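You operate a simulated robot arm through the tools that you are given. There is no shell and no other tool. Be economical: measure what you need, move in short steps, check, and stop when the job is done.

You are at the controls of a simulated robot arm. One attempt, no reset.

JOB
Dust the block in the blue tray under the yoke at the yellow card's amps.
Fine: yoke across the tray, field on, two puffs of powder, field off, then DEMAG; the yoke stays.

Only the result counts: the job must be done as asked and must still hold three seconds after the hand-in. Knocking over, shifting, dropping, spilling or breaking anything else fails it.

ROBOT AND FRAMES
A 6-joint arm with a four-finger gripper on a trunk, on a base that drives. Base frame: it is fixed to the floor where the robot stands at the start and does not move with it; the origin is under the middle of the robot, x ahead of it, y to its left, z up; the surface under the hand at the start is at about z = 75. Lengths are in cm, angles in rad, forces in N, time in s.
With the tool pointing down near the work surface it reaches from about 12 to 66 cm from the robot's upright axis, wherever it stands. Its first joint turns from -2.897 to 2.897 rad. Places, roughly: amps knob [60, 10, 100]; field switch [50, 30, 100]; spot across the blue tray [20, 20, 80]. Payload 3.43 kg.
The tool frame sits at the grasp point between the pads (the TCP): z along the fingers, y along the line on which they close. The tips reach 3 cm beyond it. The gripper opens to 12 cm. The gripper's body begins 8.5 cm behind the TCP.
Orientation is told as [roll, pitch, yaw] about the base's x, y, z axes, in that order, counted from this pose: with the fingers straight down and closing along the base's y, the tool's x points along the base's -x, its y along +y and its z along -z.

CONTROLS
- The arm moves only by the tool servo_tool. Its argument "moves" is a list of rows, each a list of 3 entries, a list of its own where there are three numbers: the turn, a rotation vector about the tool's x, y, z in rad, then the shift along the tool's x, y, z in cm, then the gripper command, from -1 (shut) to 1 (fully open), values between in proportion. In form: [[[rx, ry, rz], [tx, ty, tz], claw], ...]. A call has 1 to 12 rows; each row is the pose to reach, as a shift and turn from the pose commanded when the call began, along the tool's axes at that moment. A row lasts 0.2 s, in which the tool goes at most 5 cm and 0.15 rad; a call with a longer step from one row to the next is refused whole, and so is a gripper value outside its range. Where a pose cannot be reached the arm comes as near as it can. A force on the tool above 40 N (or 10 N above the force at the start of the call, whichever is more), or a blocked arm, ends the call early, and 0.2 s more pass. The fingers move at their own pace and stop on an object; they squeeze with about 40 N. The grip force told is the motor's: it shows also when the fingers shut on nothing. Time passes only in rows, and 0.2 s behind the last, so rows that repeat a pose let the fingers close. It gives the time, the measured TCP pose, the force on the tool (base axes), the opening and the grip force at its end, in the units of the frame above (readings bear some noise), with the torque about the TCP (base axes, N m) and any sound that the robot's microphone picked up.
- Cameras (640 x 400 px; columns grow to the right, rows downward): "scene" is now at [3.41, 16.02, 169.32]; the picture's right is [0.33, -0.94, 0.00], its down [-0.87, -0.30, -0.40] and it looks along [0.38, 0.13, -0.92] (base axes); focal length 290 px, centre (320, 200). "wrist" rides on the gripper at [7.1, -1.7, -12.1] in the tool frame; the picture's right is [0.23, 0.97, 0.00], its down [-0.81, 0.19, -0.55] and it looks along [-0.54, 0.13, 0.83] (tool axes); focal length 275 px, centre (320, 200). There is no depth. A picture from a camera that has moved, and an enlarged one, comes with that camera's place and axes in the base frame and with its lens.
- camera(camera): a new picture of that camera. It takes no simulated time.
- lift_body(by): slides the trunk up (or, below 0, down) by that many cm; the arm and the scene camera ride with it, the base frame stays. It gives what a move gives, with no picture.
- steer(legs): drives the robot by 1 to 6 legs, each [ahead, left, turn to the left] in cm, cm and rad, along the robot's own axes; the way and the turn of a leg run together, so that a leg with both is an arc; at most 150 cm and 3.142 rad a leg. The arm and the cameras ride along, it lands a little off, and it stops where it bumps. It gives what a move gives.
- aim_head(pan, tilt): turns the head with the scene camera to pan (to the left, within 2.094 rad either way) and tilt (down, from -0.506 to 1.204), counted from straight ahead of the robot. It gives what a move gives.
- close_up(camera, box): a new picture of the part [left, top, right, bottom] of that camera's present view, enlarged. It takes no simulated time.
- hand_in(): hands the job in; it is judged then, once.

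Go step by step. Nothing tells you exact positions but the pictures and the camera data: compare them with the known pose of the tool, close in by small moves and look again before you grip or let go. The budget is 120 turns and 82 pictures, counting those below and the enlarged ones. Unless the task says otherwise, let go and move clear before handing in, and close with one line.

The tools are called as name(argument=value, ...) on one line, values as JSON. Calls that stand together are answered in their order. servo_tool: Moves the arm, as the interface text tells. Its arguments: {"type":"object","properties":{"moves":{"type":"array","items":{"type":"array"}}},"required":["moves"]} The other tools are called the same way: lift_body (by) slides the trunk up or down; steer (legs) drives the base; aim_head (pan, tilt) turns the head that bears the scene camera; camera (camera) takes a picture; close_up (camera, box) takes an enlarged picture of a part of a camera's view; hand_in () hands the job in.

At the start:

```text
t: 0.0
eef_pos: [36.6, 19.83, 124.39]
ee_rot: [0.0, 0.001, 0.001]
ft_force: [-0.2, 0.3, -0.3]
moment: [-0.04, 0.03, 0.03]
gripper_width: 12.0
grip_force: 0.1
trunk travel left (down, up): [-22.5, 21.5]
robot x, y, heading: [0.4, 0.05, 0.007]
head pan, tilt: [0.339, 1.161]
```

scene: 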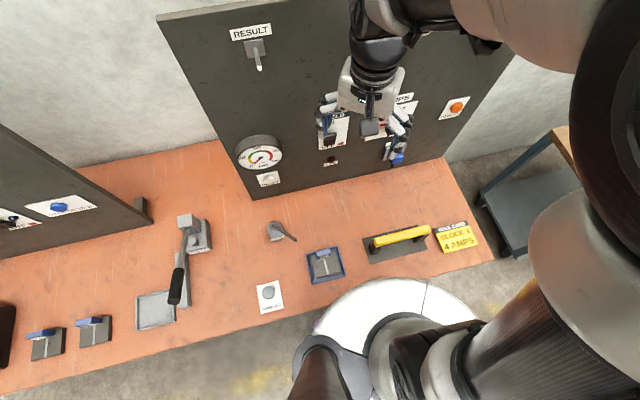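
wrist: 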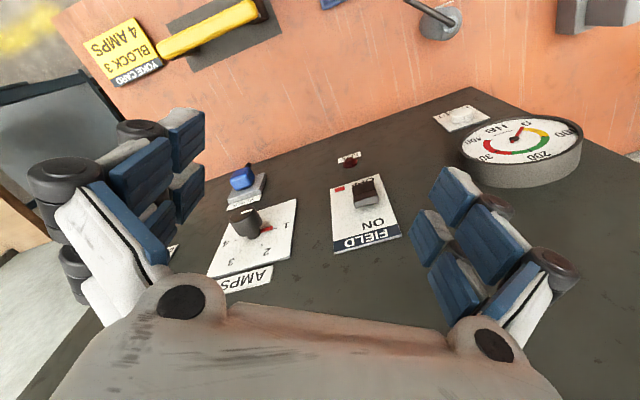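

I see a bench with a blue tray holding a block, a yellow-handled yoke, a yellow card reading 4 AMPS, and a back panel with the amps knob and field switch. I'll zoom in to read the details.

close_up(camera="scene", box=[240, 200, 500, 320])

close_up(camera="scene", box=[220, 80, 500, 220])

close_up(camera="wrist", box=[180, 80, 500, 300])

close_up(camera="scene", box=[0, 180, 300, 380])

```text
2.46 times, centred on (370, 260) of scene
camera zoom: at [3.41, 16.02, 169.32], right [0.33, -0.94, 0.0], down [-0.87, -0.3, -0.4], along [0.38, 0.13, -0.92], focal length 714 px, centre (197, 52)
```

zoom: 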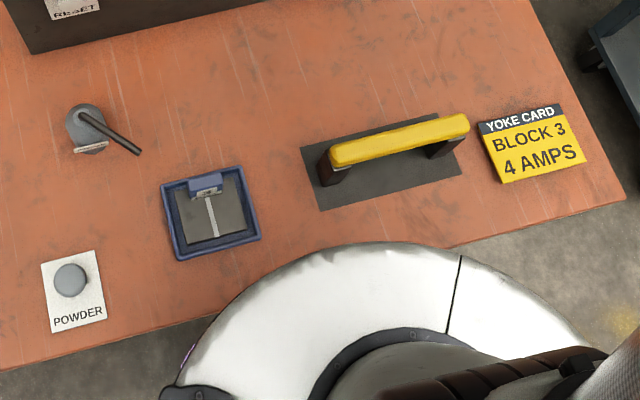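

```text
2.29 times, centred on (360, 150) of scene
camera zoom: at [3.41, 16.02, 169.32], right [0.33, -0.94, 0.0], down [-0.87, -0.3, -0.4], along [0.38, 0.13, -0.92], focal length 663 px, centre (229, 314)
```

zoom: 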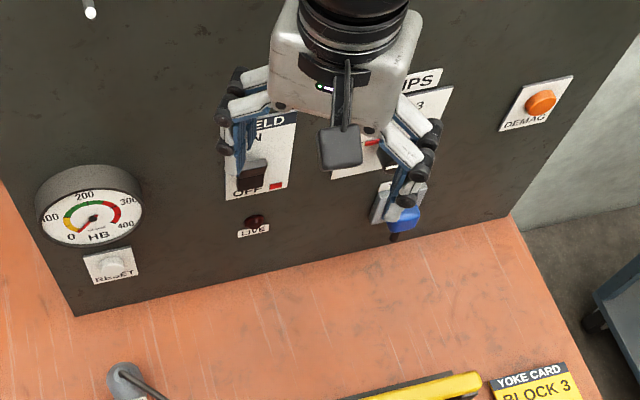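

```text
1.82 times, centred on (340, 190) of wrist
camera zoom: at [29.31, 18.14, 136.25], right [-0.23, 0.97, 0.0], down [0.81, 0.19, 0.55], along [0.54, 0.13, -0.83], focal length 500 px, centre (284, 218)
```

zoom: 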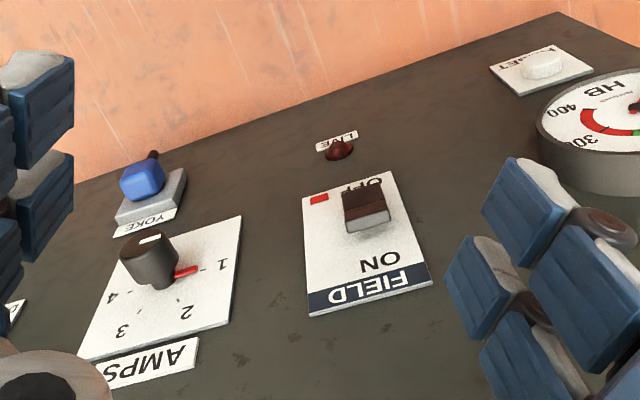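

```text
2.00 times, centred on (150, 280) of scene
camera zoom: at [3.41, 16.02, 169.32], right [0.33, -0.94, 0.0], down [-0.87, -0.3, -0.4], along [0.38, 0.13, -0.92], focal length 580 px, centre (660, 40)
```

zoom: 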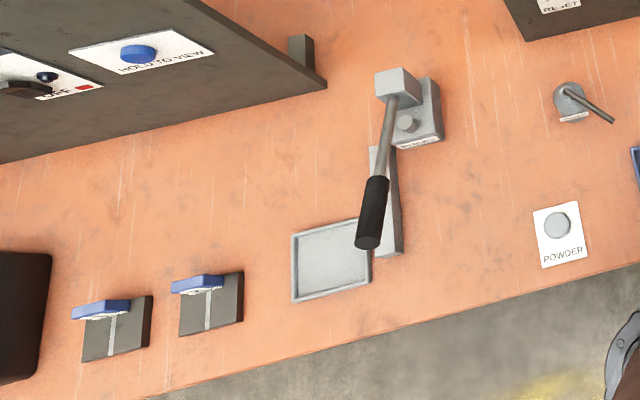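

The scene: bench is turned about 0.577 rad left of my heading, yoke near (34,0), tray near (21,20.4), powder button near (7,34). I'll bring the hand above the yoke, closing across its handle, to look closely.

servo_tool(moves=[[[0, 0, 0.142], [0.4, -2.8, 2.2], 1], [[0, 0, 0.284], [0.8, -5.7, 4.4], 1], [[0, 0, 0.426], [1.1, -8.5, 6.6], 1], [[0, 0, 0.568], [1.5, -11.3, 8.8], 1], [[0, 0, 0.71], [1.9, -14.1, 11], 1], [[0, 0, 0.852], [2.3, -17, 13], 1], [[0, 0, 0.994], [2.6, -19.8, 15], 1], [[0, 0, 0.994], [2.6, -19.8, 15], 1]])

camera(camera="wrist")

camera(camera="scene")

```text
t: 1.8
eef_pos: [33.77, 0.21, 108.96]
ee_rot: [0.0, 0.0, -0.995]
ft_force: [-0.7, -0.4, -0.5]
moment: [0.0, -0.03, 0.01]
gripper_width: 11.99
grip_force: 0.0
trunk travel left (down, up): [-22.5, 21.5]
robot x, y, heading: [-0.31, -0.2, -0.002]
head pan, tilt: [0.339, 1.161]
```

```text
75 pictures are left
camera wrist: at [28.61, 5.33, 120.93], right [0.69, 0.72, 0.0], down [0.6, -0.58, 0.55], along [0.4, -0.38, -0.83], focal length 275 px, centre (320, 200)
```

wrist: 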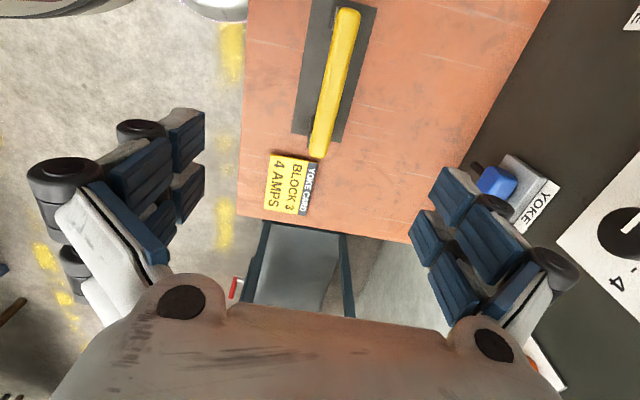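

```text
74 pictures are left
camera scene: at [3.36, 16.1, 169.32], right [0.33, -0.94, 0.0], down [-0.86, -0.31, -0.4], along [0.38, 0.13, -0.92], focal length 290 px, centre (320, 200)
```

scene: 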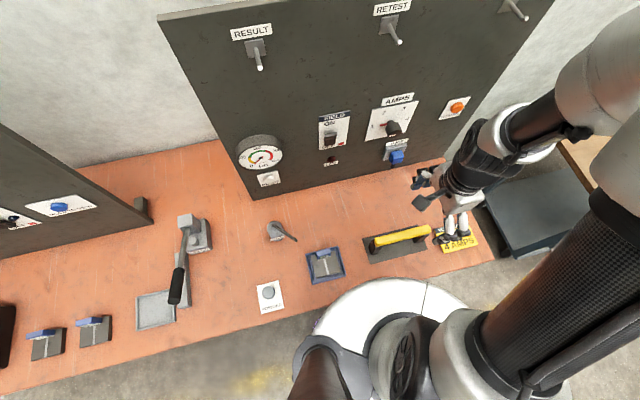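

The panel is now unobstructed. I'll zoom into it and the tray for labels.

close_up(camera="scene", box=[310, 80, 480, 186])

close_up(camera="scene", box=[250, 210, 362, 320])

close_up(camera="scene", box=[350, 215, 450, 275])

```text
3.76 times, centred on (395, 133) of scene
camera zoom: at [3.36, 16.1, 169.32], right [0.33, -0.94, 0.0], down [-0.86, -0.31, -0.4], along [0.38, 0.13, -0.92], focal length 1093 px, centre (38, 452)
```

zoom: 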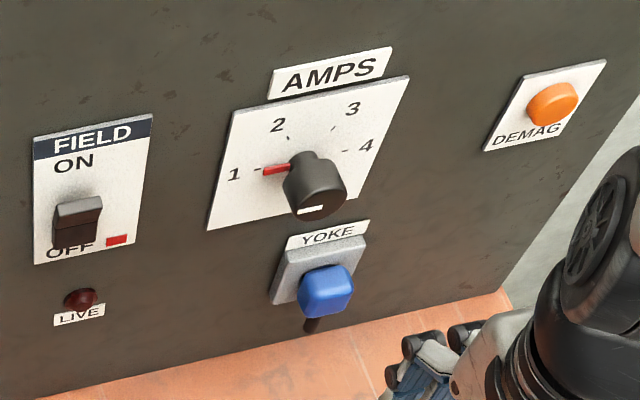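

```text
3.64 times, centred on (306, 265) of scene
camera zoom: at [3.36, 16.1, 169.32], right [0.33, -0.94, 0.0], down [-0.86, -0.31, -0.4], along [0.38, 0.13, -0.92], focal length 1056 px, centre (371, -36)
```

zoom: 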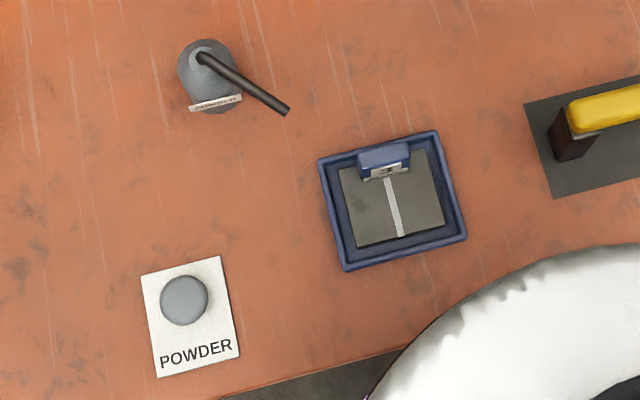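

```text
6.40 times, centred on (400, 245) of scene
camera zoom: at [3.36, 16.1, 169.32], right [0.33, -0.94, 0.0], down [-0.86, -0.31, -0.4], along [0.38, 0.13, -0.92], focal length 1858 px, centre (-192, -88)
```

zoom: 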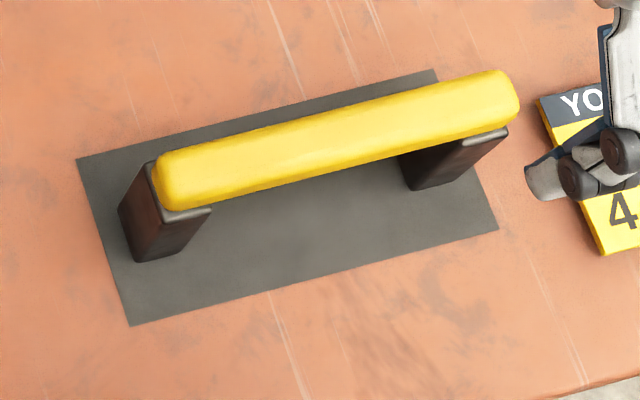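

The block is tagged 3 and matches the card, and the AMPS dial runs 1 to 4 over about half a turn clockwise, now at 1. I take the yoke handle's centre to be (35.3, 1.3) at about z 85, so I'll descend to just above it and check.

servo_tool(moves=[[[0, 0, 0], [0, 0.9, 4], 1], [[0, 0, 0], [0.1, 1.86, 8], 1], [[0, 0, 0], [0.1, 1.86, 12], 1], [[0, 0, 0], [0.1, 1.86, 15], 1], [[0, 0, 0], [0.1, 1.86, 15], 1]])

camera(camera="wrist")

close_up(camera="scene", box=[340, 195, 460, 275])

```text
t: 3.0
eef_pos: [35.29, 1.19, 94.49]
ee_rot: [-0.001, 0.0, -0.996]
ft_force: [0.2, -0.3, -0.3]
moment: [0.04, 0.03, 0.02]
gripper_width: 11.98
grip_force: 0.1
trunk travel left (down, up): [-22.5, 21.5]
robot x, y, heading: [-0.25, 0.5, -0.005]
head pan, tilt: [0.339, 1.161]
```

```text
70 pictures are left
camera wrist: at [29.97, 6.29, 106.4], right [0.69, 0.72, 0.0], down [0.6, -0.58, 0.55], along [0.4, -0.38, -0.83], focal length 275 px, centre (320, 200)
```

wrist: 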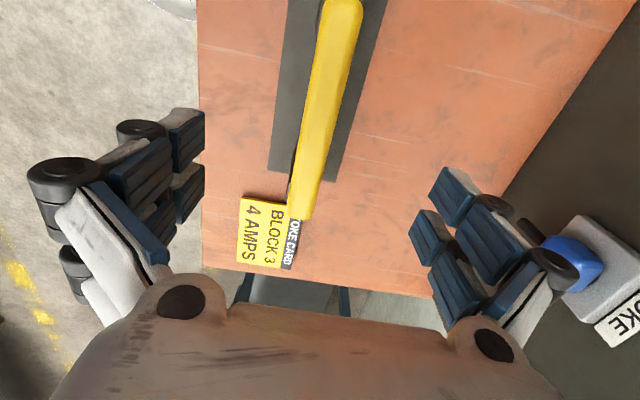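

```text
5.00 times, centred on (400, 235) of scene
camera zoom: at [3.39, 16.03, 169.33], right [0.33, -0.94, 0.0], down [-0.87, -0.3, -0.4], along [0.38, 0.13, -0.92], focal length 1451 px, centre (-80, 25)
```

zoom: 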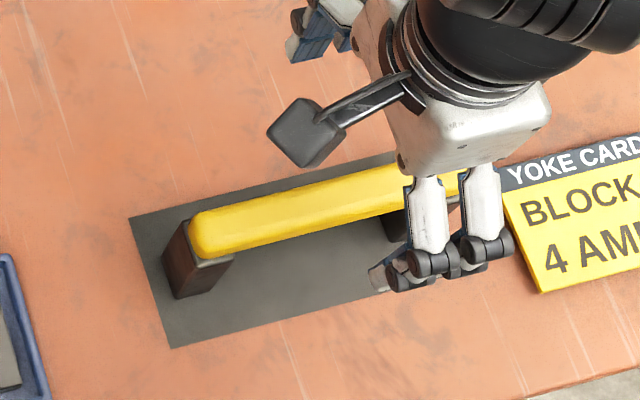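

Handle top is about z 85 and centred under the hand. Descending 10 cm and gripping.

servo_tool(moves=[[[0, 0, -0.03], [0, 0, 4], 1], [[0, 0, -0.03], [0, 0, 7], 1], [[0, 0, -0.03], [0, 0, 10], 1], [[0, 0, -0.03], [0, 0, 10], 1]])

camera(camera="wrist")

close_up(camera="scene", box=[340, 195, 460, 275])

```text
t: 4.0
eef_pos: [35.14, 1.13, 84.19]
ee_rot: [0.001, 0.001, -0.963]
ft_force: [-0.2, 0.1, -0.4]
moment: [0.0, 0.01, -0.04]
gripper_width: 11.98
grip_force: 0.1
trunk travel left (down, up): [-22.5, 21.5]
robot x, y, heading: [0.08, 0.06, 0.001]
head pan, tilt: [0.339, 1.161]
```

```text
68 pictures are left
camera wrist: at [29.75, 6.08, 96.1], right [0.67, 0.74, 0.0], down [0.62, -0.56, 0.55], along [0.41, -0.37, -0.83], focal length 275 px, centre (320, 200)
```

wrist: 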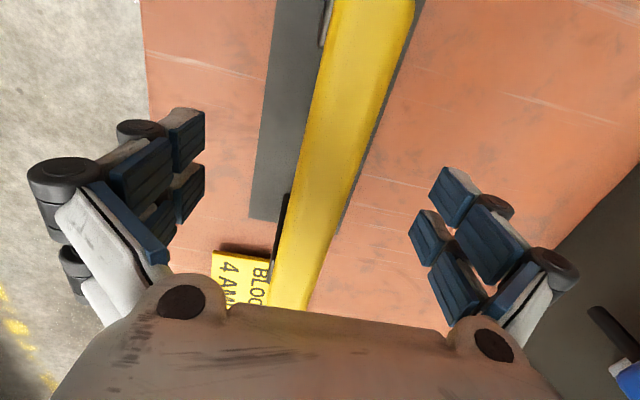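

```text
5.00 times, centred on (400, 235) of scene
camera zoom: at [3.38, 16.02, 169.33], right [0.33, -0.94, 0.0], down [-0.87, -0.3, -0.4], along [0.38, 0.13, -0.92], focal length 1451 px, centre (-80, 25)
```

zoom: 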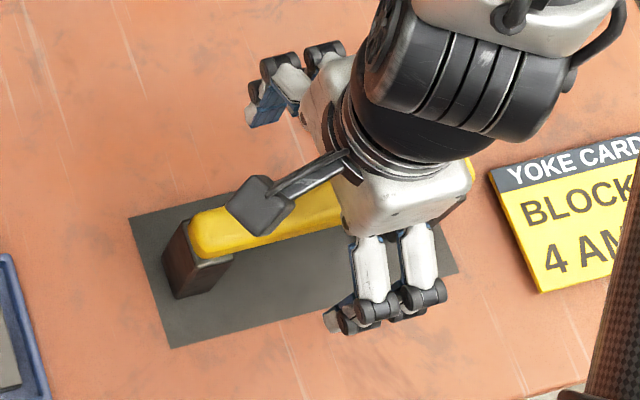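

The handle lies at the tool's centre (pixel 320,189). Closing the fingers.

servo_tool(moves=[[[0, 0, 0], [0, 0, 0], 0.2], [[0, 0, 0], [0, 0, 0], -0.4], [[0, 0, 0], [0, 0, 0], -1], [[0, 0, 0], [0, 0, 0], -1], [[0, 0, 0], [0, 0, 0], -1], [[0, 0, 0], [0, 0, 0], -1], [[0, 0, 0], [0, 0, 0], -1]])

close_up(camera="scene", box=[340, 195, 460, 275])

```text
t: 5.6
eef_pos: [35.22, 1.1, 84.08]
ee_rot: [0.0, 0.0, -0.965]
ft_force: [-0.6, -1.7, 0.8]
moment: [-0.02, 0.01, -0.08]
gripper_width: 2.51
grip_force: 17.9
trunk travel left (down, up): [-22.5, 21.5]
robot x, y, heading: [0.07, -0.05, -0.002]
head pan, tilt: [0.339, 1.161]
```

```text
5.00 times, centred on (400, 235) of scene
camera zoom: at [3.4, 16.01, 169.33], right [0.33, -0.94, 0.0], down [-0.87, -0.3, -0.4], along [0.38, 0.13, -0.92], focal length 1451 px, centre (-80, 25)
```

zoom: 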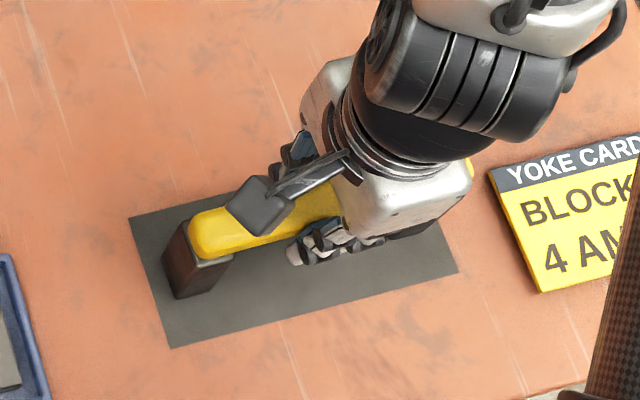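

Gripped at 2.51 cm. Lifting 6 cm to check it comes cleanly.

servo_tool(moves=[[[0, 0, 0], [0, 0, -1.5], -1], [[0, 0, 0], [0, 0, -3.5], -1], [[0, 0, 0], [0, 0, -6], -1], [[0, 0, 0], [0, 0, -8], -1], [[0, 0, 0], [0, 0, -8], -1]])

camera(camera="scene")

```text
t: 6.8
eef_pos: [35.38, 1.34, 92.33]
ee_rot: [0.0, 0.0, -0.964]
ft_force: [0.1, -0.6, -10.6]
moment: [0.05, 0.02, -0.02]
gripper_width: 2.44
grip_force: 40.0
trunk travel left (down, up): [-22.5, 21.5]
robot x, y, heading: [0.02, 0.3, -0.001]
head pan, tilt: [0.339, 1.161]
```

```text
65 pictures are left
camera scene: at [3.5, 16.02, 169.32], right [0.33, -0.94, 0.0], down [-0.87, -0.3, -0.4], along [0.38, 0.13, -0.92], focal length 290 px, centre (320, 200)
```

scene: 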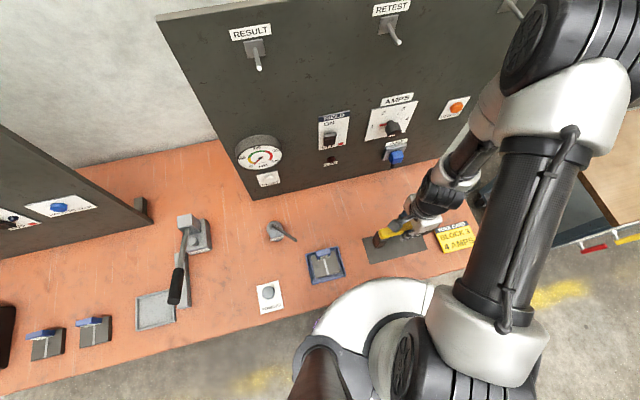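

The yoke is held level, about 1 kg. I'll carry it at height along the bench to above the tray at (20.8, 20.3).

servo_tool(moves=[[[0, 0, 0], [2, -0.1, 0], -1], [[0, 0, 0], [5, -0.2, 0], -1], [[0, 0, 0], [8.5, -0.4, 0], -1], [[0, 0, 0], [12, -0.6, 0], -1], [[0, 0, 0], [15.5, -0.8, 0], -1], [[0, 0, 0], [19, -1, 0], -1], [[0, 0, 0], [22, -1.1, 0], -1], [[0, 0, 0], [23.9, -1.16, 0], -1], [[0, 0, 0], [23.9, -1.16, 0], -1], [[0, 0, 0], [23.9, -1.16, 0], -1]])

close_up(camera="scene", box=[250, 200, 390, 300])

camera(camera="wrist")

```text
t: 9.0
eef_pos: [20.87, 20.04, 92.33]
ee_rot: [0.001, 0.0, -0.964]
ft_force: [0.8, 0.4, -11.1]
moment: [-0.01, 0.02, 0.01]
gripper_width: 2.49
grip_force: 39.5
trunk travel left (down, up): [-22.5, 21.5]
robot x, y, heading: [0.16, -0.28, -0.002]
head pan, tilt: [0.339, 1.161]
```

```text
4.00 times, centred on (320, 250) of scene
camera zoom: at [3.44, 16.07, 169.32], right [0.33, -0.94, 0.0], down [-0.87, -0.31, -0.4], along [0.38, 0.13, -0.92], focal length 1161 px, centre (320, 0)
```

zoom: 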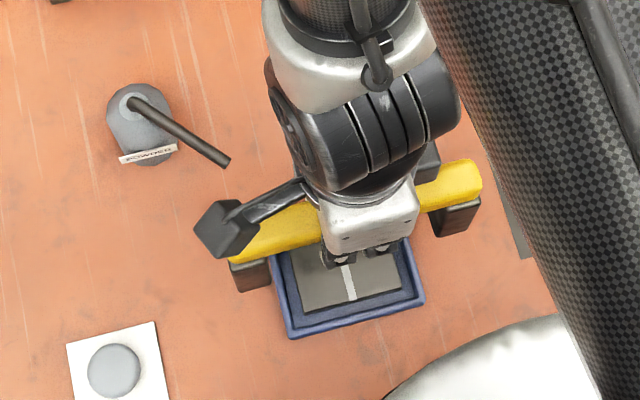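

```text
63 pictures are left
camera wrist: at [15.48, 24.98, 104.33], right [0.67, 0.74, 0.0], down [0.62, -0.56, 0.55], along [0.41, -0.37, -0.83], focal length 275 px, centre (320, 200)
```

wrist: 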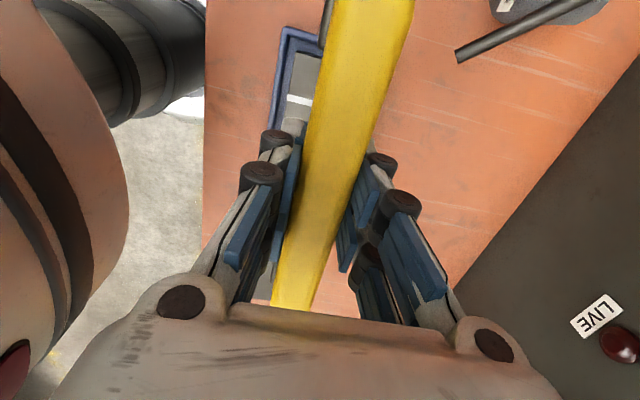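

The feet clear the tray by about 1 cm each side; a small 0.5 cm shift left and 0.03 rad turn centre it. Lowering most of the way, then checking.

servo_tool(moves=[[[0, 0, 0.03], [0.5, 0.2, 0], -1], [[0, 0, 0.03], [0.5, 0.2, 2], -1], [[0, 0, 0.03], [0.5, 0.2, 4], -1], [[0, 0, 0.03], [0.5, 0.2, 5], -1], [[0, 0, 0.03], [0.5, 0.2, 5], -1]])

close_up(camera="scene", box=[270, 220, 380, 290])

```text
t: 10.2
eef_pos: [20.73, 20.52, 87.24]
ee_rot: [-0.001, 0.003, -0.992]
ft_force: [-1.0, -0.1, -10.3]
moment: [0.02, 0.02, 0.02]
gripper_width: 2.48
grip_force: 40.5
trunk travel left (down, up): [-22.5, 21.5]
robot x, y, heading: [0.02, 0.37, -0.0]
head pan, tilt: [0.339, 1.161]
```

```text
5.71 times, centred on (325, 255) of scene
camera zoom: at [3.44, 16.06, 169.32], right [0.33, -0.94, 0.0], down [-0.87, -0.3, -0.4], along [0.38, 0.13, -0.92], focal length 1659 px, centre (291, -114)
```

zoom: 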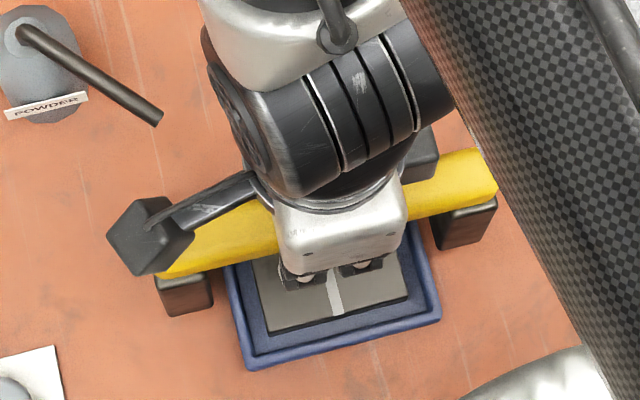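

Margins are about 1.1 cm left and 0.8 cm right, good. Lowering to the bench.

servo_tool(moves=[[[0, 0, 0], [-0.1, 0, 1.5], -1], [[0, 0, 0], [-0.1, 0, 2.5], -1], [[0, 0, 0], [-0.1, 0, 3.0], -1], [[0, 0, 0], [-0.1, 0, 3.15], -1], [[0, 0, 0], [-0.1, 0, 3.15], -1]])

```text
t: 11.5
eef_pos: [20.72, 20.54, 84.52]
ee_rot: [0.005, 0.002, -0.994]
ft_force: [-2.5, -2.3, 26.1]
moment: [0.43, -0.5, 0.0]
gripper_width: 2.44
grip_force: 39.6
trunk travel left (down, up): [-22.5, 21.5]
robot x, y, heading: [0.12, -0.02, -0.002]
head pan, tilt: [0.339, 1.161]
stopped in row 5: the force on the tool passed its limit at 42 N (the readings are from after the stop); the commanded pose is now the measured one
```

Contact at z 84.5, slightly higher than the 84.1 I expected. Let me look before releasing.

close_up(camera="scene", box=[270, 220, 380, 290])

camera(camera="wrist")

```text
5.71 times, centred on (325, 255) of scene
camera zoom: at [3.29, 15.9, 169.35], right [0.33, -0.94, 0.0], down [-0.86, -0.3, -0.4], along [0.38, 0.13, -0.92], focal length 1659 px, centre (291, -114)
```

zoom: 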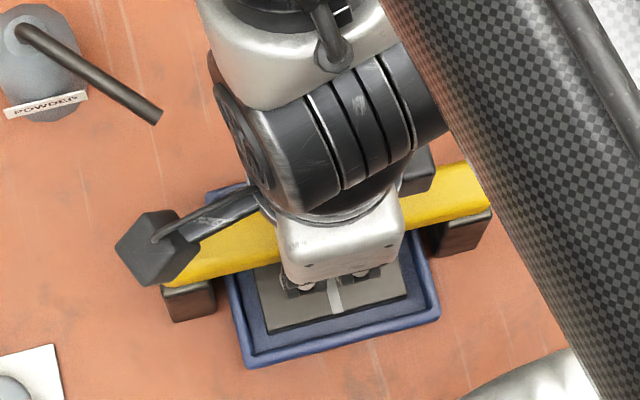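

```text
60 pictures are left
camera wrist: at [15.39, 25.52, 96.35], right [0.69, 0.72, 0.0], down [0.6, -0.58, 0.55], along [0.4, -0.38, -0.83], focal length 275 px, centre (320, 200)
```

wrist: 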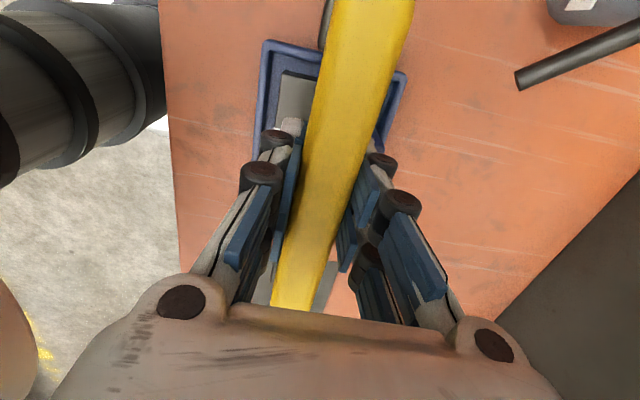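

The contact torque points about 2.5 cm behind the handle, where the block's upright tag stands, so a fingertip is probably on the tag instead of the feet on the bench. I'll raise 1 cm, shift 1 cm toward me, and lower again.

servo_tool(moves=[[[0, 0, 0], [0, 0, -0.5], -1], [[0, 0, 0], [0, 0, -1], -1], [[0, 0, 0], [0, -0.5, -1], -1], [[0, 0, 0], [0, -1.0, -1], -1], [[0, 0, 0], [0, -1.0, -0.5], -1], [[0, 0, 0], [0, -1.0, 0], -1], [[0, 0, 0], [0, -1.0, 0], -1]])

```text
t: 13.1
eef_pos: [20.06, 20.05, 84.22]
ee_rot: [0.003, 0.0, -0.993]
ft_force: [0.3, 0.1, -10.5]
moment: [0.01, -0.01, 0.01]
gripper_width: 2.47
grip_force: 39.7
trunk travel left (down, up): [-22.5, 21.5]
robot x, y, heading: [0.04, -0.04, 0.002]
head pan, tilt: [0.339, 1.161]
```

Confirmed: it now hangs free at 84.2 with no contact. Lowering slowly to the bench.

servo_tool(moves=[[[0, 0, 0], [0, 0, 0.1], -1], [[0, 0, 0], [0, 0, 0.2], -1], [[0, 0, 0], [0, 0, 0.25], -1], [[0, 0, 0], [0, 0, 0.25], -1]])

close_up(camera="scene", box=[270, 220, 380, 290])

```text
t: 14.1
eef_pos: [19.98, 20.01, 84.19]
ee_rot: [0.006, 0.002, -0.992]
ft_force: [5.7, 2.0, 30.6]
moment: [-0.47, -0.31, 0.03]
gripper_width: 2.51
grip_force: 40.1
trunk travel left (down, up): [-22.5, 21.5]
robot x, y, heading: [-0.15, 0.17, -0.003]
head pan, tilt: [0.339, 1.161]
```

```text
5.71 times, centred on (325, 255) of scene
camera zoom: at [3.38, 15.94, 169.36], right [0.33, -0.94, 0.0], down [-0.87, -0.3, -0.4], along [0.38, 0.13, -0.92], focal length 1659 px, centre (291, -114)
```

zoom: 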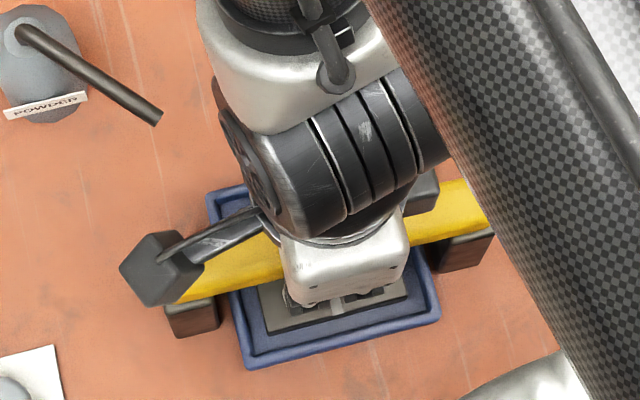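

Both feet now bear on the bench. I'll ease the press, open just slightly (to avoid the tag), and rise straight up.

servo_tool(moves=[[[0, 0, 0], [0, 0, -0.15], -1], [[0, 0, 0], [0, 0, -0.15], -0.48], [[0, 0, 0], [0, 0, -0.15], -0.48], [[0, 0, 0], [0, 0, -0.15], -0.48]])

```text
t: 15.1
eef_pos: [19.93, 19.76, 84.21]
ee_rot: [0.002, 0.001, -0.993]
ft_force: [0.5, 0.3, 0.4]
moment: [0.0, -0.02, -0.01]
gripper_width: 3.12
grip_force: 0.1
trunk travel left (down, up): [-22.5, 21.5]
robot x, y, heading: [-0.19, 0.28, 0.001]
head pan, tilt: [0.339, 1.161]
```

Released, no load. Rising straight up.

servo_tool(moves=[[[0, 0, 0], [0, 0, -0.7], -0.48], [[0, 0, 0], [0, 0, -2], -0.48], [[0, 0, 0], [0, 0, -5], -0.48], [[0, 0, 0], [0, 0, -10], -0.48], [[0, 0, 0], [0, 0, -15], -0.48], [[0, 0, 0], [-4, 3, -18], -0.48], [[0, 0, 0], [-9, 6, -18], -0.48], [[0, 0, 0], [-13, 8, -18], -0.48], [[0, 0, 0], [-13, 8, -18], -0.48]])

close_up(camera="scene", box=[250, 210, 390, 300])

camera(camera="wrist")

```text
refused: row 6 steps farther than a row can; nothing moved
```

```text
4.44 times, centred on (320, 255) of scene
camera zoom: at [3.41, 16.02, 169.32], right [0.33, -0.94, 0.0], down [-0.87, -0.3, -0.4], along [0.38, 0.13, -0.92], focal length 1290 px, centre (320, -44)
```

zoom: 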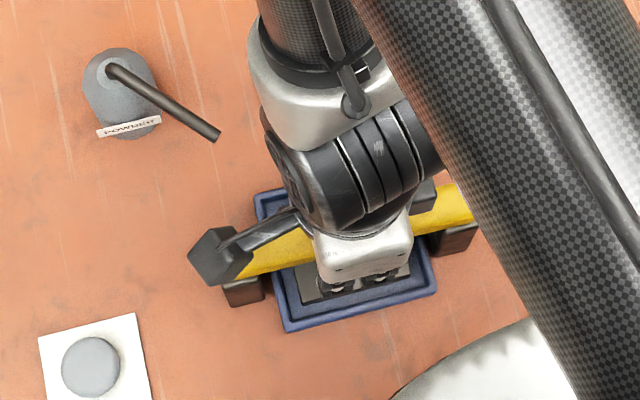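

```text
57 pictures are left
camera wrist: at [14.6, 25.01, 96.19], right [0.69, 0.72, 0.0], down [0.6, -0.58, 0.55], along [0.4, -0.38, -0.83], focal length 275 px, centre (320, 200)
```

wrist: 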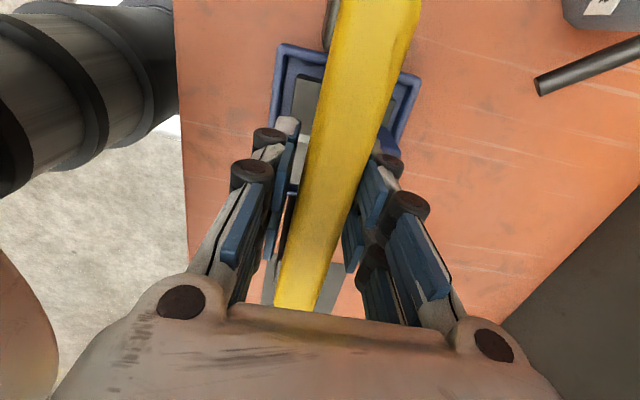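

The row step was too long; I'll rise in smaller steps with the yoke released.

servo_tool(moves=[[[0, 0, 0], [0, 0, -0.7], -0.48], [[0, 0, 0], [0, 0, -2], -0.48], [[0, 0, 0], [0, 0, -5], -0.48], [[0, 0, 0], [0, 0, -9], -0.48], [[0, 0, 0], [0, 0, -13], -0.48], [[0, 0, 0], [0, 0, -17], -0.48], [[0, 0, 0], [-3, 3, -17], -0.48], [[0, 0, 0], [-6, 6, -17], -0.48], [[0, 0, 0], [-10, 8, -17], -0.48], [[0, 0, 0], [-14, 8, -17], -0.48], [[0, 0, 0], [-14, 8, -17], -0.48]])

close_up(camera="scene", box=[250, 210, 390, 300])

```text
t: 17.5
eef_pos: [34.02, 12.7, 101.23]
ee_rot: [0.004, 0.002, -0.993]
ft_force: [0.2, 0.9, 0.0]
moment: [-0.01, -0.03, 0.02]
gripper_width: 3.15
grip_force: 0.1
trunk travel left (down, up): [-22.5, 21.5]
robot x, y, heading: [0.19, 0.04, -0.004]
head pan, tilt: [0.339, 1.161]
```

```text
4.44 times, centred on (320, 255) of scene
camera zoom: at [3.39, 16.09, 169.32], right [0.33, -0.94, 0.0], down [-0.86, -0.31, -0.4], along [0.38, 0.13, -0.92], focal length 1290 px, centre (320, -44)
```

zoom: 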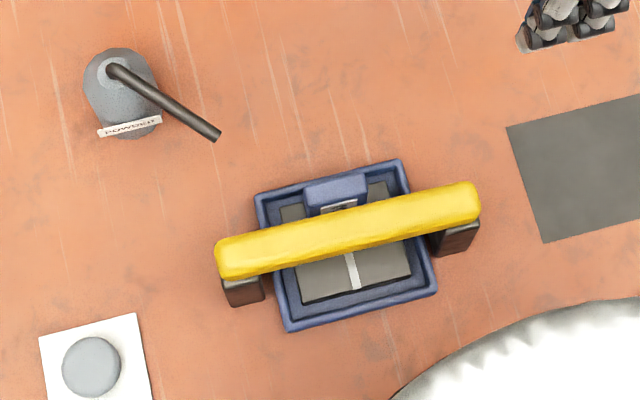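

The yoke straddles the tray and stands on its own. Next is the AMPS knob: I take it to be near (60,15,103) on the panel plane h=58.7 (h = (.838,.545)). I'll turn the wrist and go to a standoff, then pitch the fingers toward the panel.

servo_tool(moves=[[[0, 0, -0.143], [-1.1, 0.2, -0.5], 0], [[0, 0, -0.286], [-2.2, 0.4, -1], 0], [[0, 0, -0.429], [-3.3, 0.6, -1.5], 0], [[0, 0, -0.572], [-4.4, 0.8, -2], 0], [[0, 0, -0.715], [-5.5, 1, -2.5], 0], [[0, 0, -0.858], [-6.6, 1.2, -3], 0], [[0, 0, -1.001], [-7.7, 1.5, -3.5], 0], [[0, 0, -1.144], [-8.8, 1.8, -4], 0], [[0, 0, -1.287], [-9.9, 2, -4], 0], [[0, 0, -1.43], [-11, 2.3, -4], 0], [[0, 0, -1.571], [-12.1, 2.5, -4], 0], [[0, 0, -1.571], [-12.1, 2.5, -4], 0]])

servo_tool(moves=[[[0, -0.143, 0], [0, 0, 0], 0], [[0, -0.286, 0], [0, 0, 0], 0], [[0, -0.429, 0], [0, 0, 0], 0], [[0, -0.572, 0], [0, 0, 0], 0], [[0, -0.715, 0], [0, 0, 0], 0], [[0, -0.858, 0], [0, 0, 0], 0], [[0, -1.001, 0], [0, 0, 0], 0], [[0, -1.144, 0], [0, 0, 0], 0], [[0, -1.287, 0], [0, 0, 0], 0], [[0, -1.43, 0], [0, 0, 0], 0], [[0, -1.571, 0], [0, 0, 0], 0], [[0, -1.571, 0], [0, 0, 0], 0]])

camera(camera="wrist")

camera(camera="scene")

```text
t: 20.1
eef_pos: [42.97, 3.82, 105.32]
ee_rot: [-0.002, -0.004, 0.579]
ft_force: [-0.3, 0.2, 0.0]
moment: [0.01, 0.0, 0.02]
gripper_width: 5.99
grip_force: 0.1
trunk travel left (down, up): [-22.5, 21.5]
robot x, y, heading: [0.12, 0.2, 0.002]
head pan, tilt: [0.339, 1.161]
```

```text
t: 22.7
eef_pos: [58.59, -4.55, 110.34]
ee_rot: [1.431, -1.515, -0.822]
ft_force: [-1.1, -0.3, 0.5]
moment: [-0.02, 0.02, -0.01]
gripper_width: 5.99
grip_force: 0.1
out of reach, approached as far as the arm can: row 3, 4, 5, 6, 7, 8, 9, 10, 11, 12
trunk travel left (down, up): [-22.5, 21.5]
robot x, y, heading: [0.21, 0.13, 0.005]
head pan, tilt: [0.339, 1.161]
```

```text
55 pictures are left
camera wrist: at [49.47, -12.57, 103.11], right [-0.57, 0.8, -0.18], down [-0.53, -0.19, 0.82], along [0.63, 0.56, 0.54], focal length 275 px, centre (320, 200)
```

wrist: 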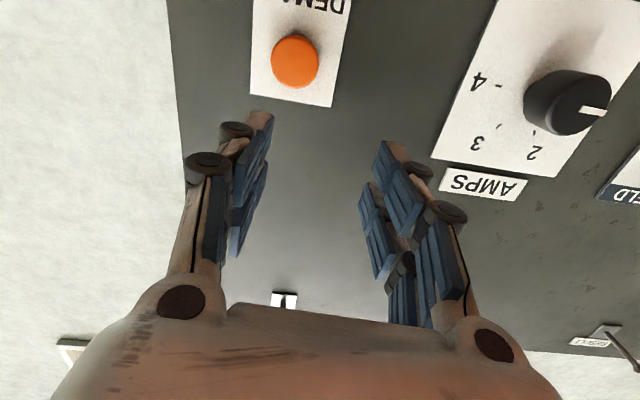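

```text
54 pictures are left
camera scene: at [3.29, 16.04, 169.33], right [0.33, -0.94, 0.0], down [-0.86, -0.3, -0.4], along [0.38, 0.13, -0.92], focal length 290 px, centre (320, 200)
```

scene: 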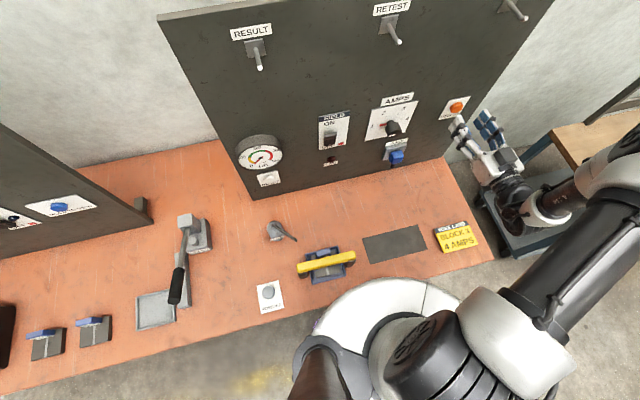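

Horizontal fingers need more standoff than I have; the arm ended near the DEMAG button, untouched. I'll back the base about 10 cm straight away from the panel.

steer(legs=[[-8.4, -5.4, 0]])

camera(camera="scene")

```text
t: 23.8
eef_pos: [50.24, -10.02, 110.37]
ee_rot: [1.411, -1.514, -0.799]
ft_force: [-0.4, -0.5, 1.1]
moment: [0.0, 0.03, 0.01]
gripper_width: 6.01
grip_force: 0.0
trunk travel left (down, up): [-22.5, 21.5]
robot x, y, heading: [-8.63, -5.4, 0.005]
head pan, tilt: [0.339, 1.161]
```

```text
53 pictures are left
camera scene: at [-5.05, 10.61, 169.34], right [0.33, -0.94, 0.0], down [-0.86, -0.3, -0.4], along [0.38, 0.13, -0.92], focal length 290 px, centre (320, 200)
```

scene: 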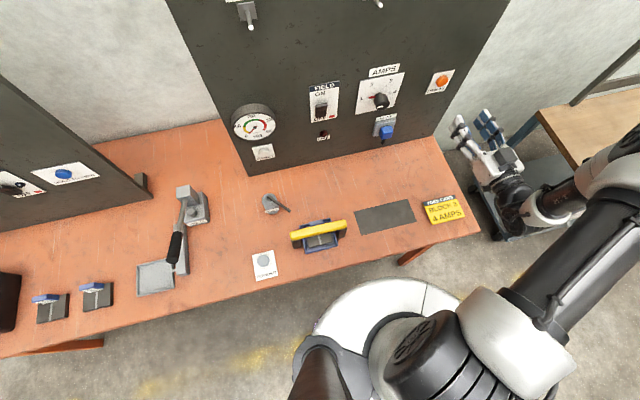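

Base moved cleanly. Now shifting the hand left to face the AMPS knob, still about 8 cm short of it.

servo_tool(moves=[[[0, 0, 0], [1, 3.5, 1], 0], [[0, 0, 0], [2, 7, 2], 0], [[0, 0, 0], [3, 10.5, 3], 0], [[0, 0, 0], [4, 14, 4], 0], [[0, 0, 0], [5, 16.7, 6], 0], [[0, 0, 0], [5, 16.7, 6], 0]])

camera(camera="wrist")

camera(camera="scene")

```text
t: 25.2
eef_pos: [53.45, 8.93, 108.32]
ee_rot: [1.393, -1.456, -0.766]
ft_force: [-0.2, 0.3, 0.6]
moment: [0.02, 0.02, -0.02]
gripper_width: 6.01
grip_force: 0.0
out of reach, approached as far as the arm can: row 1, 2, 3, 4, 5, 6
trunk travel left (down, up): [-22.5, 21.5]
robot x, y, heading: [-8.66, -5.54, 0.0]
head pan, tilt: [0.339, 1.161]
```

```text
52 pictures are left
camera wrist: at [44.1, 0.93, 101.18], right [-0.59, 0.8, -0.12], down [-0.49, -0.23, 0.84], along [0.64, 0.55, 0.53], focal length 275 px, centre (320, 200)
```

wrist: 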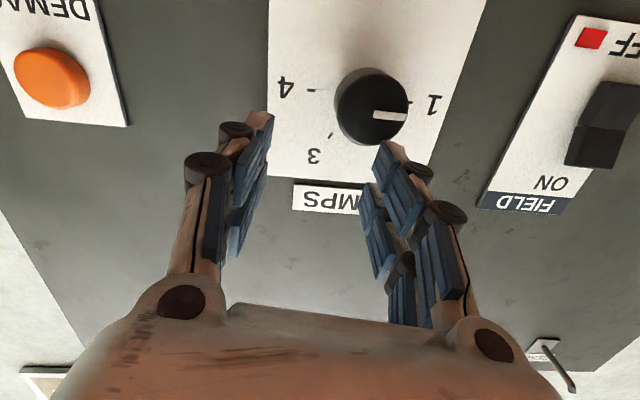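

```text
51 pictures are left
camera scene: at [-4.9, 10.97, 169.29], right [0.33, -0.94, 0.0], down [-0.87, -0.3, -0.4], along [0.38, 0.13, -0.92], focal length 290 px, centre (320, 200)
```

scene: 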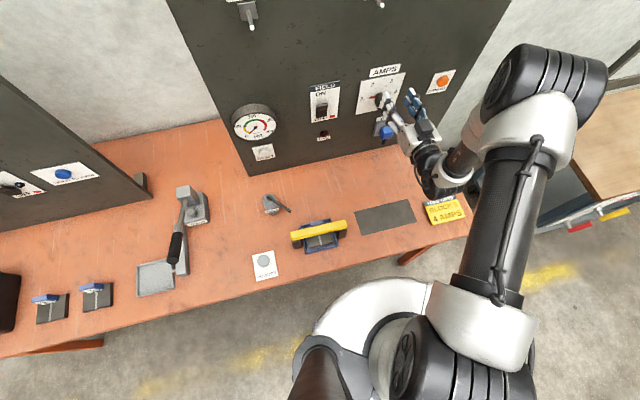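

The tool is level and facing the panel but the wrist is at its limit. I'll back 5 cm more and lower the trunk 15 cm so that the arm gets a better posture.

steer(legs=[[-4.2, -2.7, 0]])

lift_body(by=-14)

servo_tool(moves=[[[0, 0, 0], [-3, 0, 0], 0], [[0, 0, 0], [-6, 0, 0], 0], [[0, 0, 0], [-9, 0, 0], 0], [[0, 0, 0], [-9, 0, 0], 0]])

camera(camera="wrist")

```text
t: 26.1
eef_pos: [49.0, 5.91, 108.45]
ee_rot: [1.42, -1.456, -0.791]
ft_force: [-1.3, -0.7, -0.1]
moment: [-0.02, 0.06, 0.01]
gripper_width: 5.98
grip_force: 0.1
trunk travel left (down, up): [-22.5, 21.5]
robot x, y, heading: [-13.0, -7.87, 0.001]
head pan, tilt: [0.339, 1.161]
```

```text
t: 27.8
eef_pos: [49.19, 5.83, 94.39]
ee_rot: [1.412, -1.456, -0.782]
ft_force: [0.2, 0.2, 0.1]
moment: [0.03, 0.02, -0.01]
gripper_width: 6.0
grip_force: 0.1
trunk travel left (down, up): [-8.5, 35.5]
robot x, y, heading: [-13.0, -8.15, -0.006]
head pan, tilt: [0.339, 1.161]
```

```text
t: 28.8
eef_pos: [49.71, 5.16, 103.57]
ee_rot: [1.408, -1.456, -0.782]
ft_force: [-0.2, -0.5, -0.3]
moment: [0.0, 0.02, -0.04]
gripper_width: 5.98
grip_force: 0.1
trunk travel left (down, up): [-8.5, 35.5]
robot x, y, heading: [-12.65, -8.34, 0.001]
head pan, tilt: [0.339, 1.161]
```

```text
50 pictures are left
camera wrist: at [40.34, -2.65, 96.36], right [-0.59, 0.8, -0.12], down [-0.49, -0.24, 0.84], along [0.64, 0.55, 0.53], focal length 275 px, centre (320, 200)
```

wrist: 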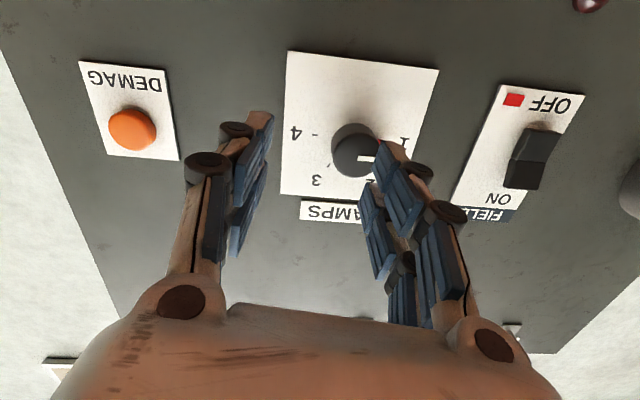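

Now reachable and tracking exactly. I estimate the knob axis at l≈-18.7, z≈105, front at h≈54; squaring up orientation and centring on it while still short of it.

servo_tool(moves=[[[0.05, -0.031, -0.107], [-0.5, 2.1, 0.1], 0], [[0.05, -0.031, -0.107], [-1.05, 4.2, 0.2], 0], [[0.05, -0.031, -0.107], [-1.05, 4.2, 0.2], 0]])

camera(camera="wrist")

close_up(camera="scene", box=[320, 40, 480, 140])

```text
t: 29.6
eef_pos: [49.95, 8.44, 106.72]
ee_rot: [1.649, -1.537, -1.058]
ft_force: [-0.4, 0.3, 0.5]
moment: [-0.04, 0.02, 0.03]
gripper_width: 6.0
grip_force: 0.1
out of reach, approached as far as the arm can: row 1, 2, 3
trunk travel left (down, up): [-8.5, 35.5]
robot x, y, heading: [-12.65, -7.97, 0.003]
head pan, tilt: [0.339, 1.161]
```

```text
49 pictures are left
camera wrist: at [40.7, 0.62, 99.34], right [-0.54, 0.82, -0.2], down [-0.55, -0.17, 0.82], along [0.63, 0.55, 0.54], focal length 275 px, centre (320, 200)
```

wrist: 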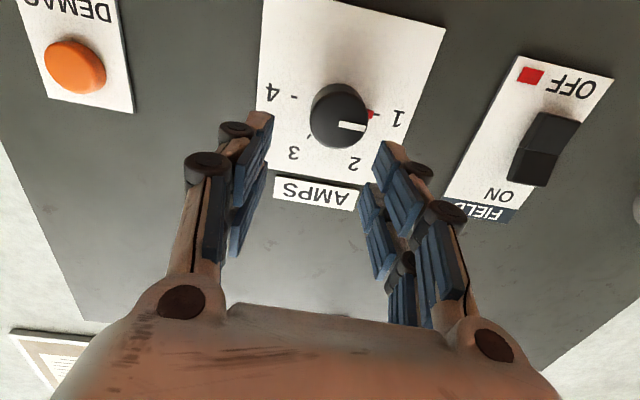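

```text
4.00 times, centred on (400, 90) of scene
camera zoom: at [-9.27, 7.94, 155.33], right [0.33, -0.94, 0.0], down [-0.87, -0.3, -0.4], along [0.38, 0.13, -0.92], focal length 1161 px, centre (0, 640)
```

zoom: 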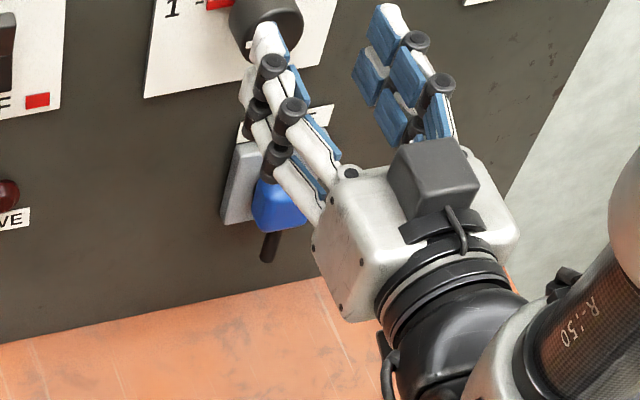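

Orientation is now square to the panel; knob axis at l≈-18.9, z≈105. Opening wider, centring and advancing so the tips come just around the knob's front.

servo_tool(moves=[[[0, 0, 0], [0.5, 0.6, 1], 0.3], [[0, 0, 0], [1.0, 1.25, 2], 0.3], [[0, 0, 0], [1.7, 1.25, 3], 0.3], [[0, 0, 0], [1.7, 1.25, 4], 0.3], [[0, 0, 0], [1.7, 1.25, 4], 0.3]])

camera(camera="wrist")

close_up(camera="scene", box=[320, 20, 480, 120])

```text
t: 30.8
eef_pos: [53.05, 11.33, 105.21]
ee_rot: [1.973, -1.552, -1.389]
ft_force: [0.5, 0.2, 0.0]
moment: [0.01, -0.02, -0.02]
gripper_width: 7.78
grip_force: 0.0
out of reach, approached as far as the arm can: row 1, 2, 3, 4, 5
trunk travel left (down, up): [-8.5, 35.5]
robot x, y, heading: [-12.87, -8.01, -0.002]
head pan, tilt: [0.339, 1.161]
```

```text
47 pictures are left
camera wrist: at [43.91, 3.46, 97.85], right [-0.54, 0.82, -0.21], down [-0.56, -0.16, 0.81], along [0.63, 0.56, 0.55], focal length 275 px, centre (320, 200)
```

wrist: 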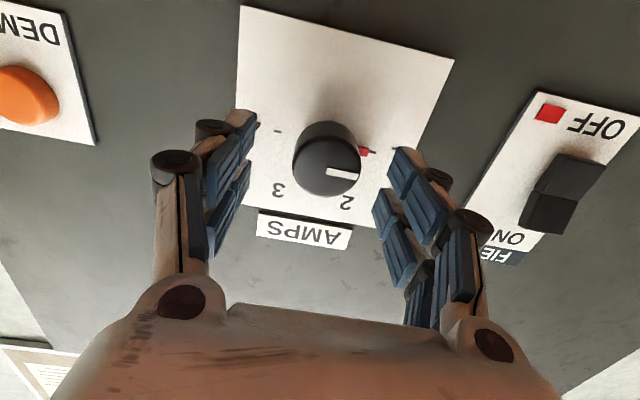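

```text
4.00 times, centred on (400, 70) of scene
camera zoom: at [-9.29, 7.98, 155.32], right [0.33, -0.94, 0.0], down [-0.87, -0.3, -0.4], along [0.38, 0.13, -0.92], focal length 1161 px, centre (0, 720)
```

zoom: 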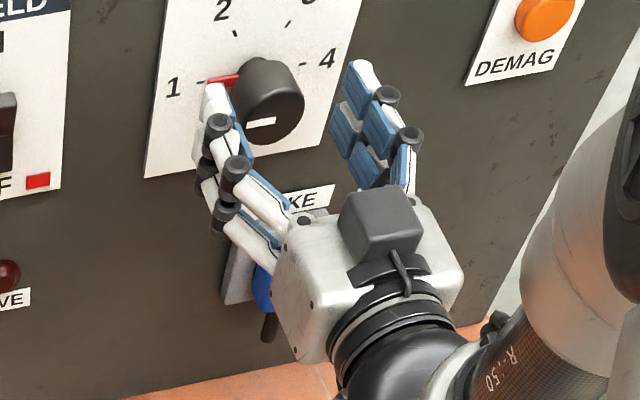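

The knob is centred within 0.5 cm. Correcting 0.4 cm left and advancing 2 cm, then closing on the knob.

servo_tool(moves=[[[0, 0, 0], [0, 0.4, 0], 0.3], [[0, 0, 0], [0, 0.4, 1], 0.3], [[0, 0, 0], [0, 0.4, 2.0], 0.3], [[0, 0, 0], [0, 0.4, 2.0], 0.3]])

camera(camera="wrist")

close_up(camera="scene", box=[320, 20, 480, 120])

```text
t: 31.8
eef_pos: [54.43, 12.72, 105.13]
ee_rot: [2.409, -1.558, -1.831]
ft_force: [0.6, 0.4, 0.4]
moment: [-0.02, -0.01, 0.0]
gripper_width: 7.8
grip_force: 0.0
trunk travel left (down, up): [-8.5, 35.5]
robot x, y, heading: [-12.69, -8.12, 0.002]
head pan, tilt: [0.339, 1.161]
```

```text
45 pictures are left
camera wrist: at [45.33, 4.81, 97.78], right [-0.53, 0.82, -0.22], down [-0.57, -0.15, 0.81], along [0.63, 0.56, 0.55], focal length 275 px, centre (320, 200)
```

wrist: 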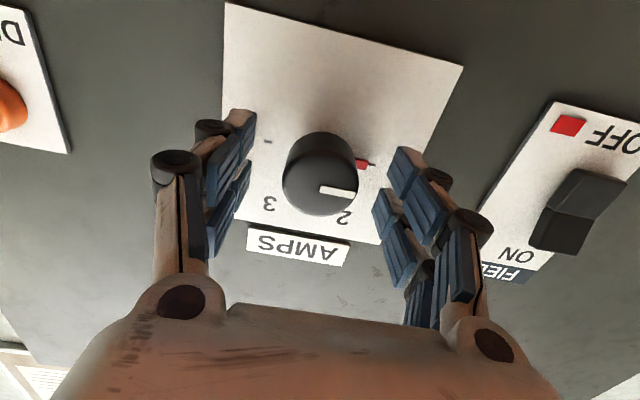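

```text
4.00 times, centred on (400, 70) of scene
camera zoom: at [-9.28, 7.97, 155.32], right [0.33, -0.94, 0.0], down [-0.87, -0.3, -0.4], along [0.38, 0.13, -0.92], focal length 1161 px, centre (0, 720)
```

zoom: 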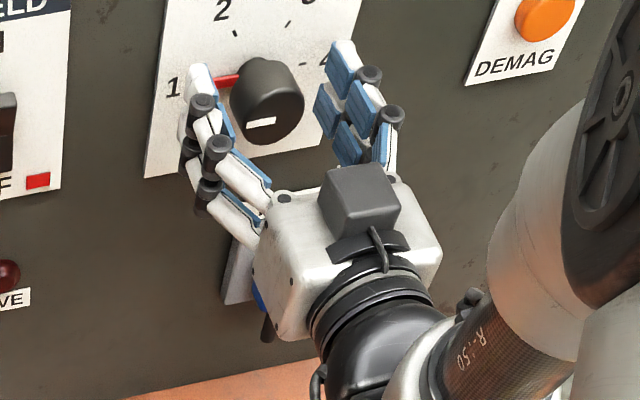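

Knob is between the fingers, tips short of the plate. Closing.

servo_tool(moves=[[[0, 0, 0], [0, 0, 0.3], 0], [[0, 0, 0], [0, 0, 0.3], -0.6], [[0, 0, 0], [0, 0, 0.3], -1], [[0, 0, 0], [0, 0, 0.3], -1], [[0, 0, 0], [0, 0, 0.3], -1], [[0, 0, 0], [0, 0, 0.3], -1]])

```text
t: 33.2
eef_pos: [54.6, 12.85, 105.37]
ee_rot: [2.51, -1.557, -1.933]
ft_force: [0.7, 0.1, 0.2]
moment: [-0.06, 0.08, 0.06]
gripper_width: 3.78
grip_force: 45.0
trunk travel left (down, up): [-8.5, 35.5]
robot x, y, heading: [-12.8, -7.74, 0.003]
head pan, tilt: [0.339, 1.161]
```

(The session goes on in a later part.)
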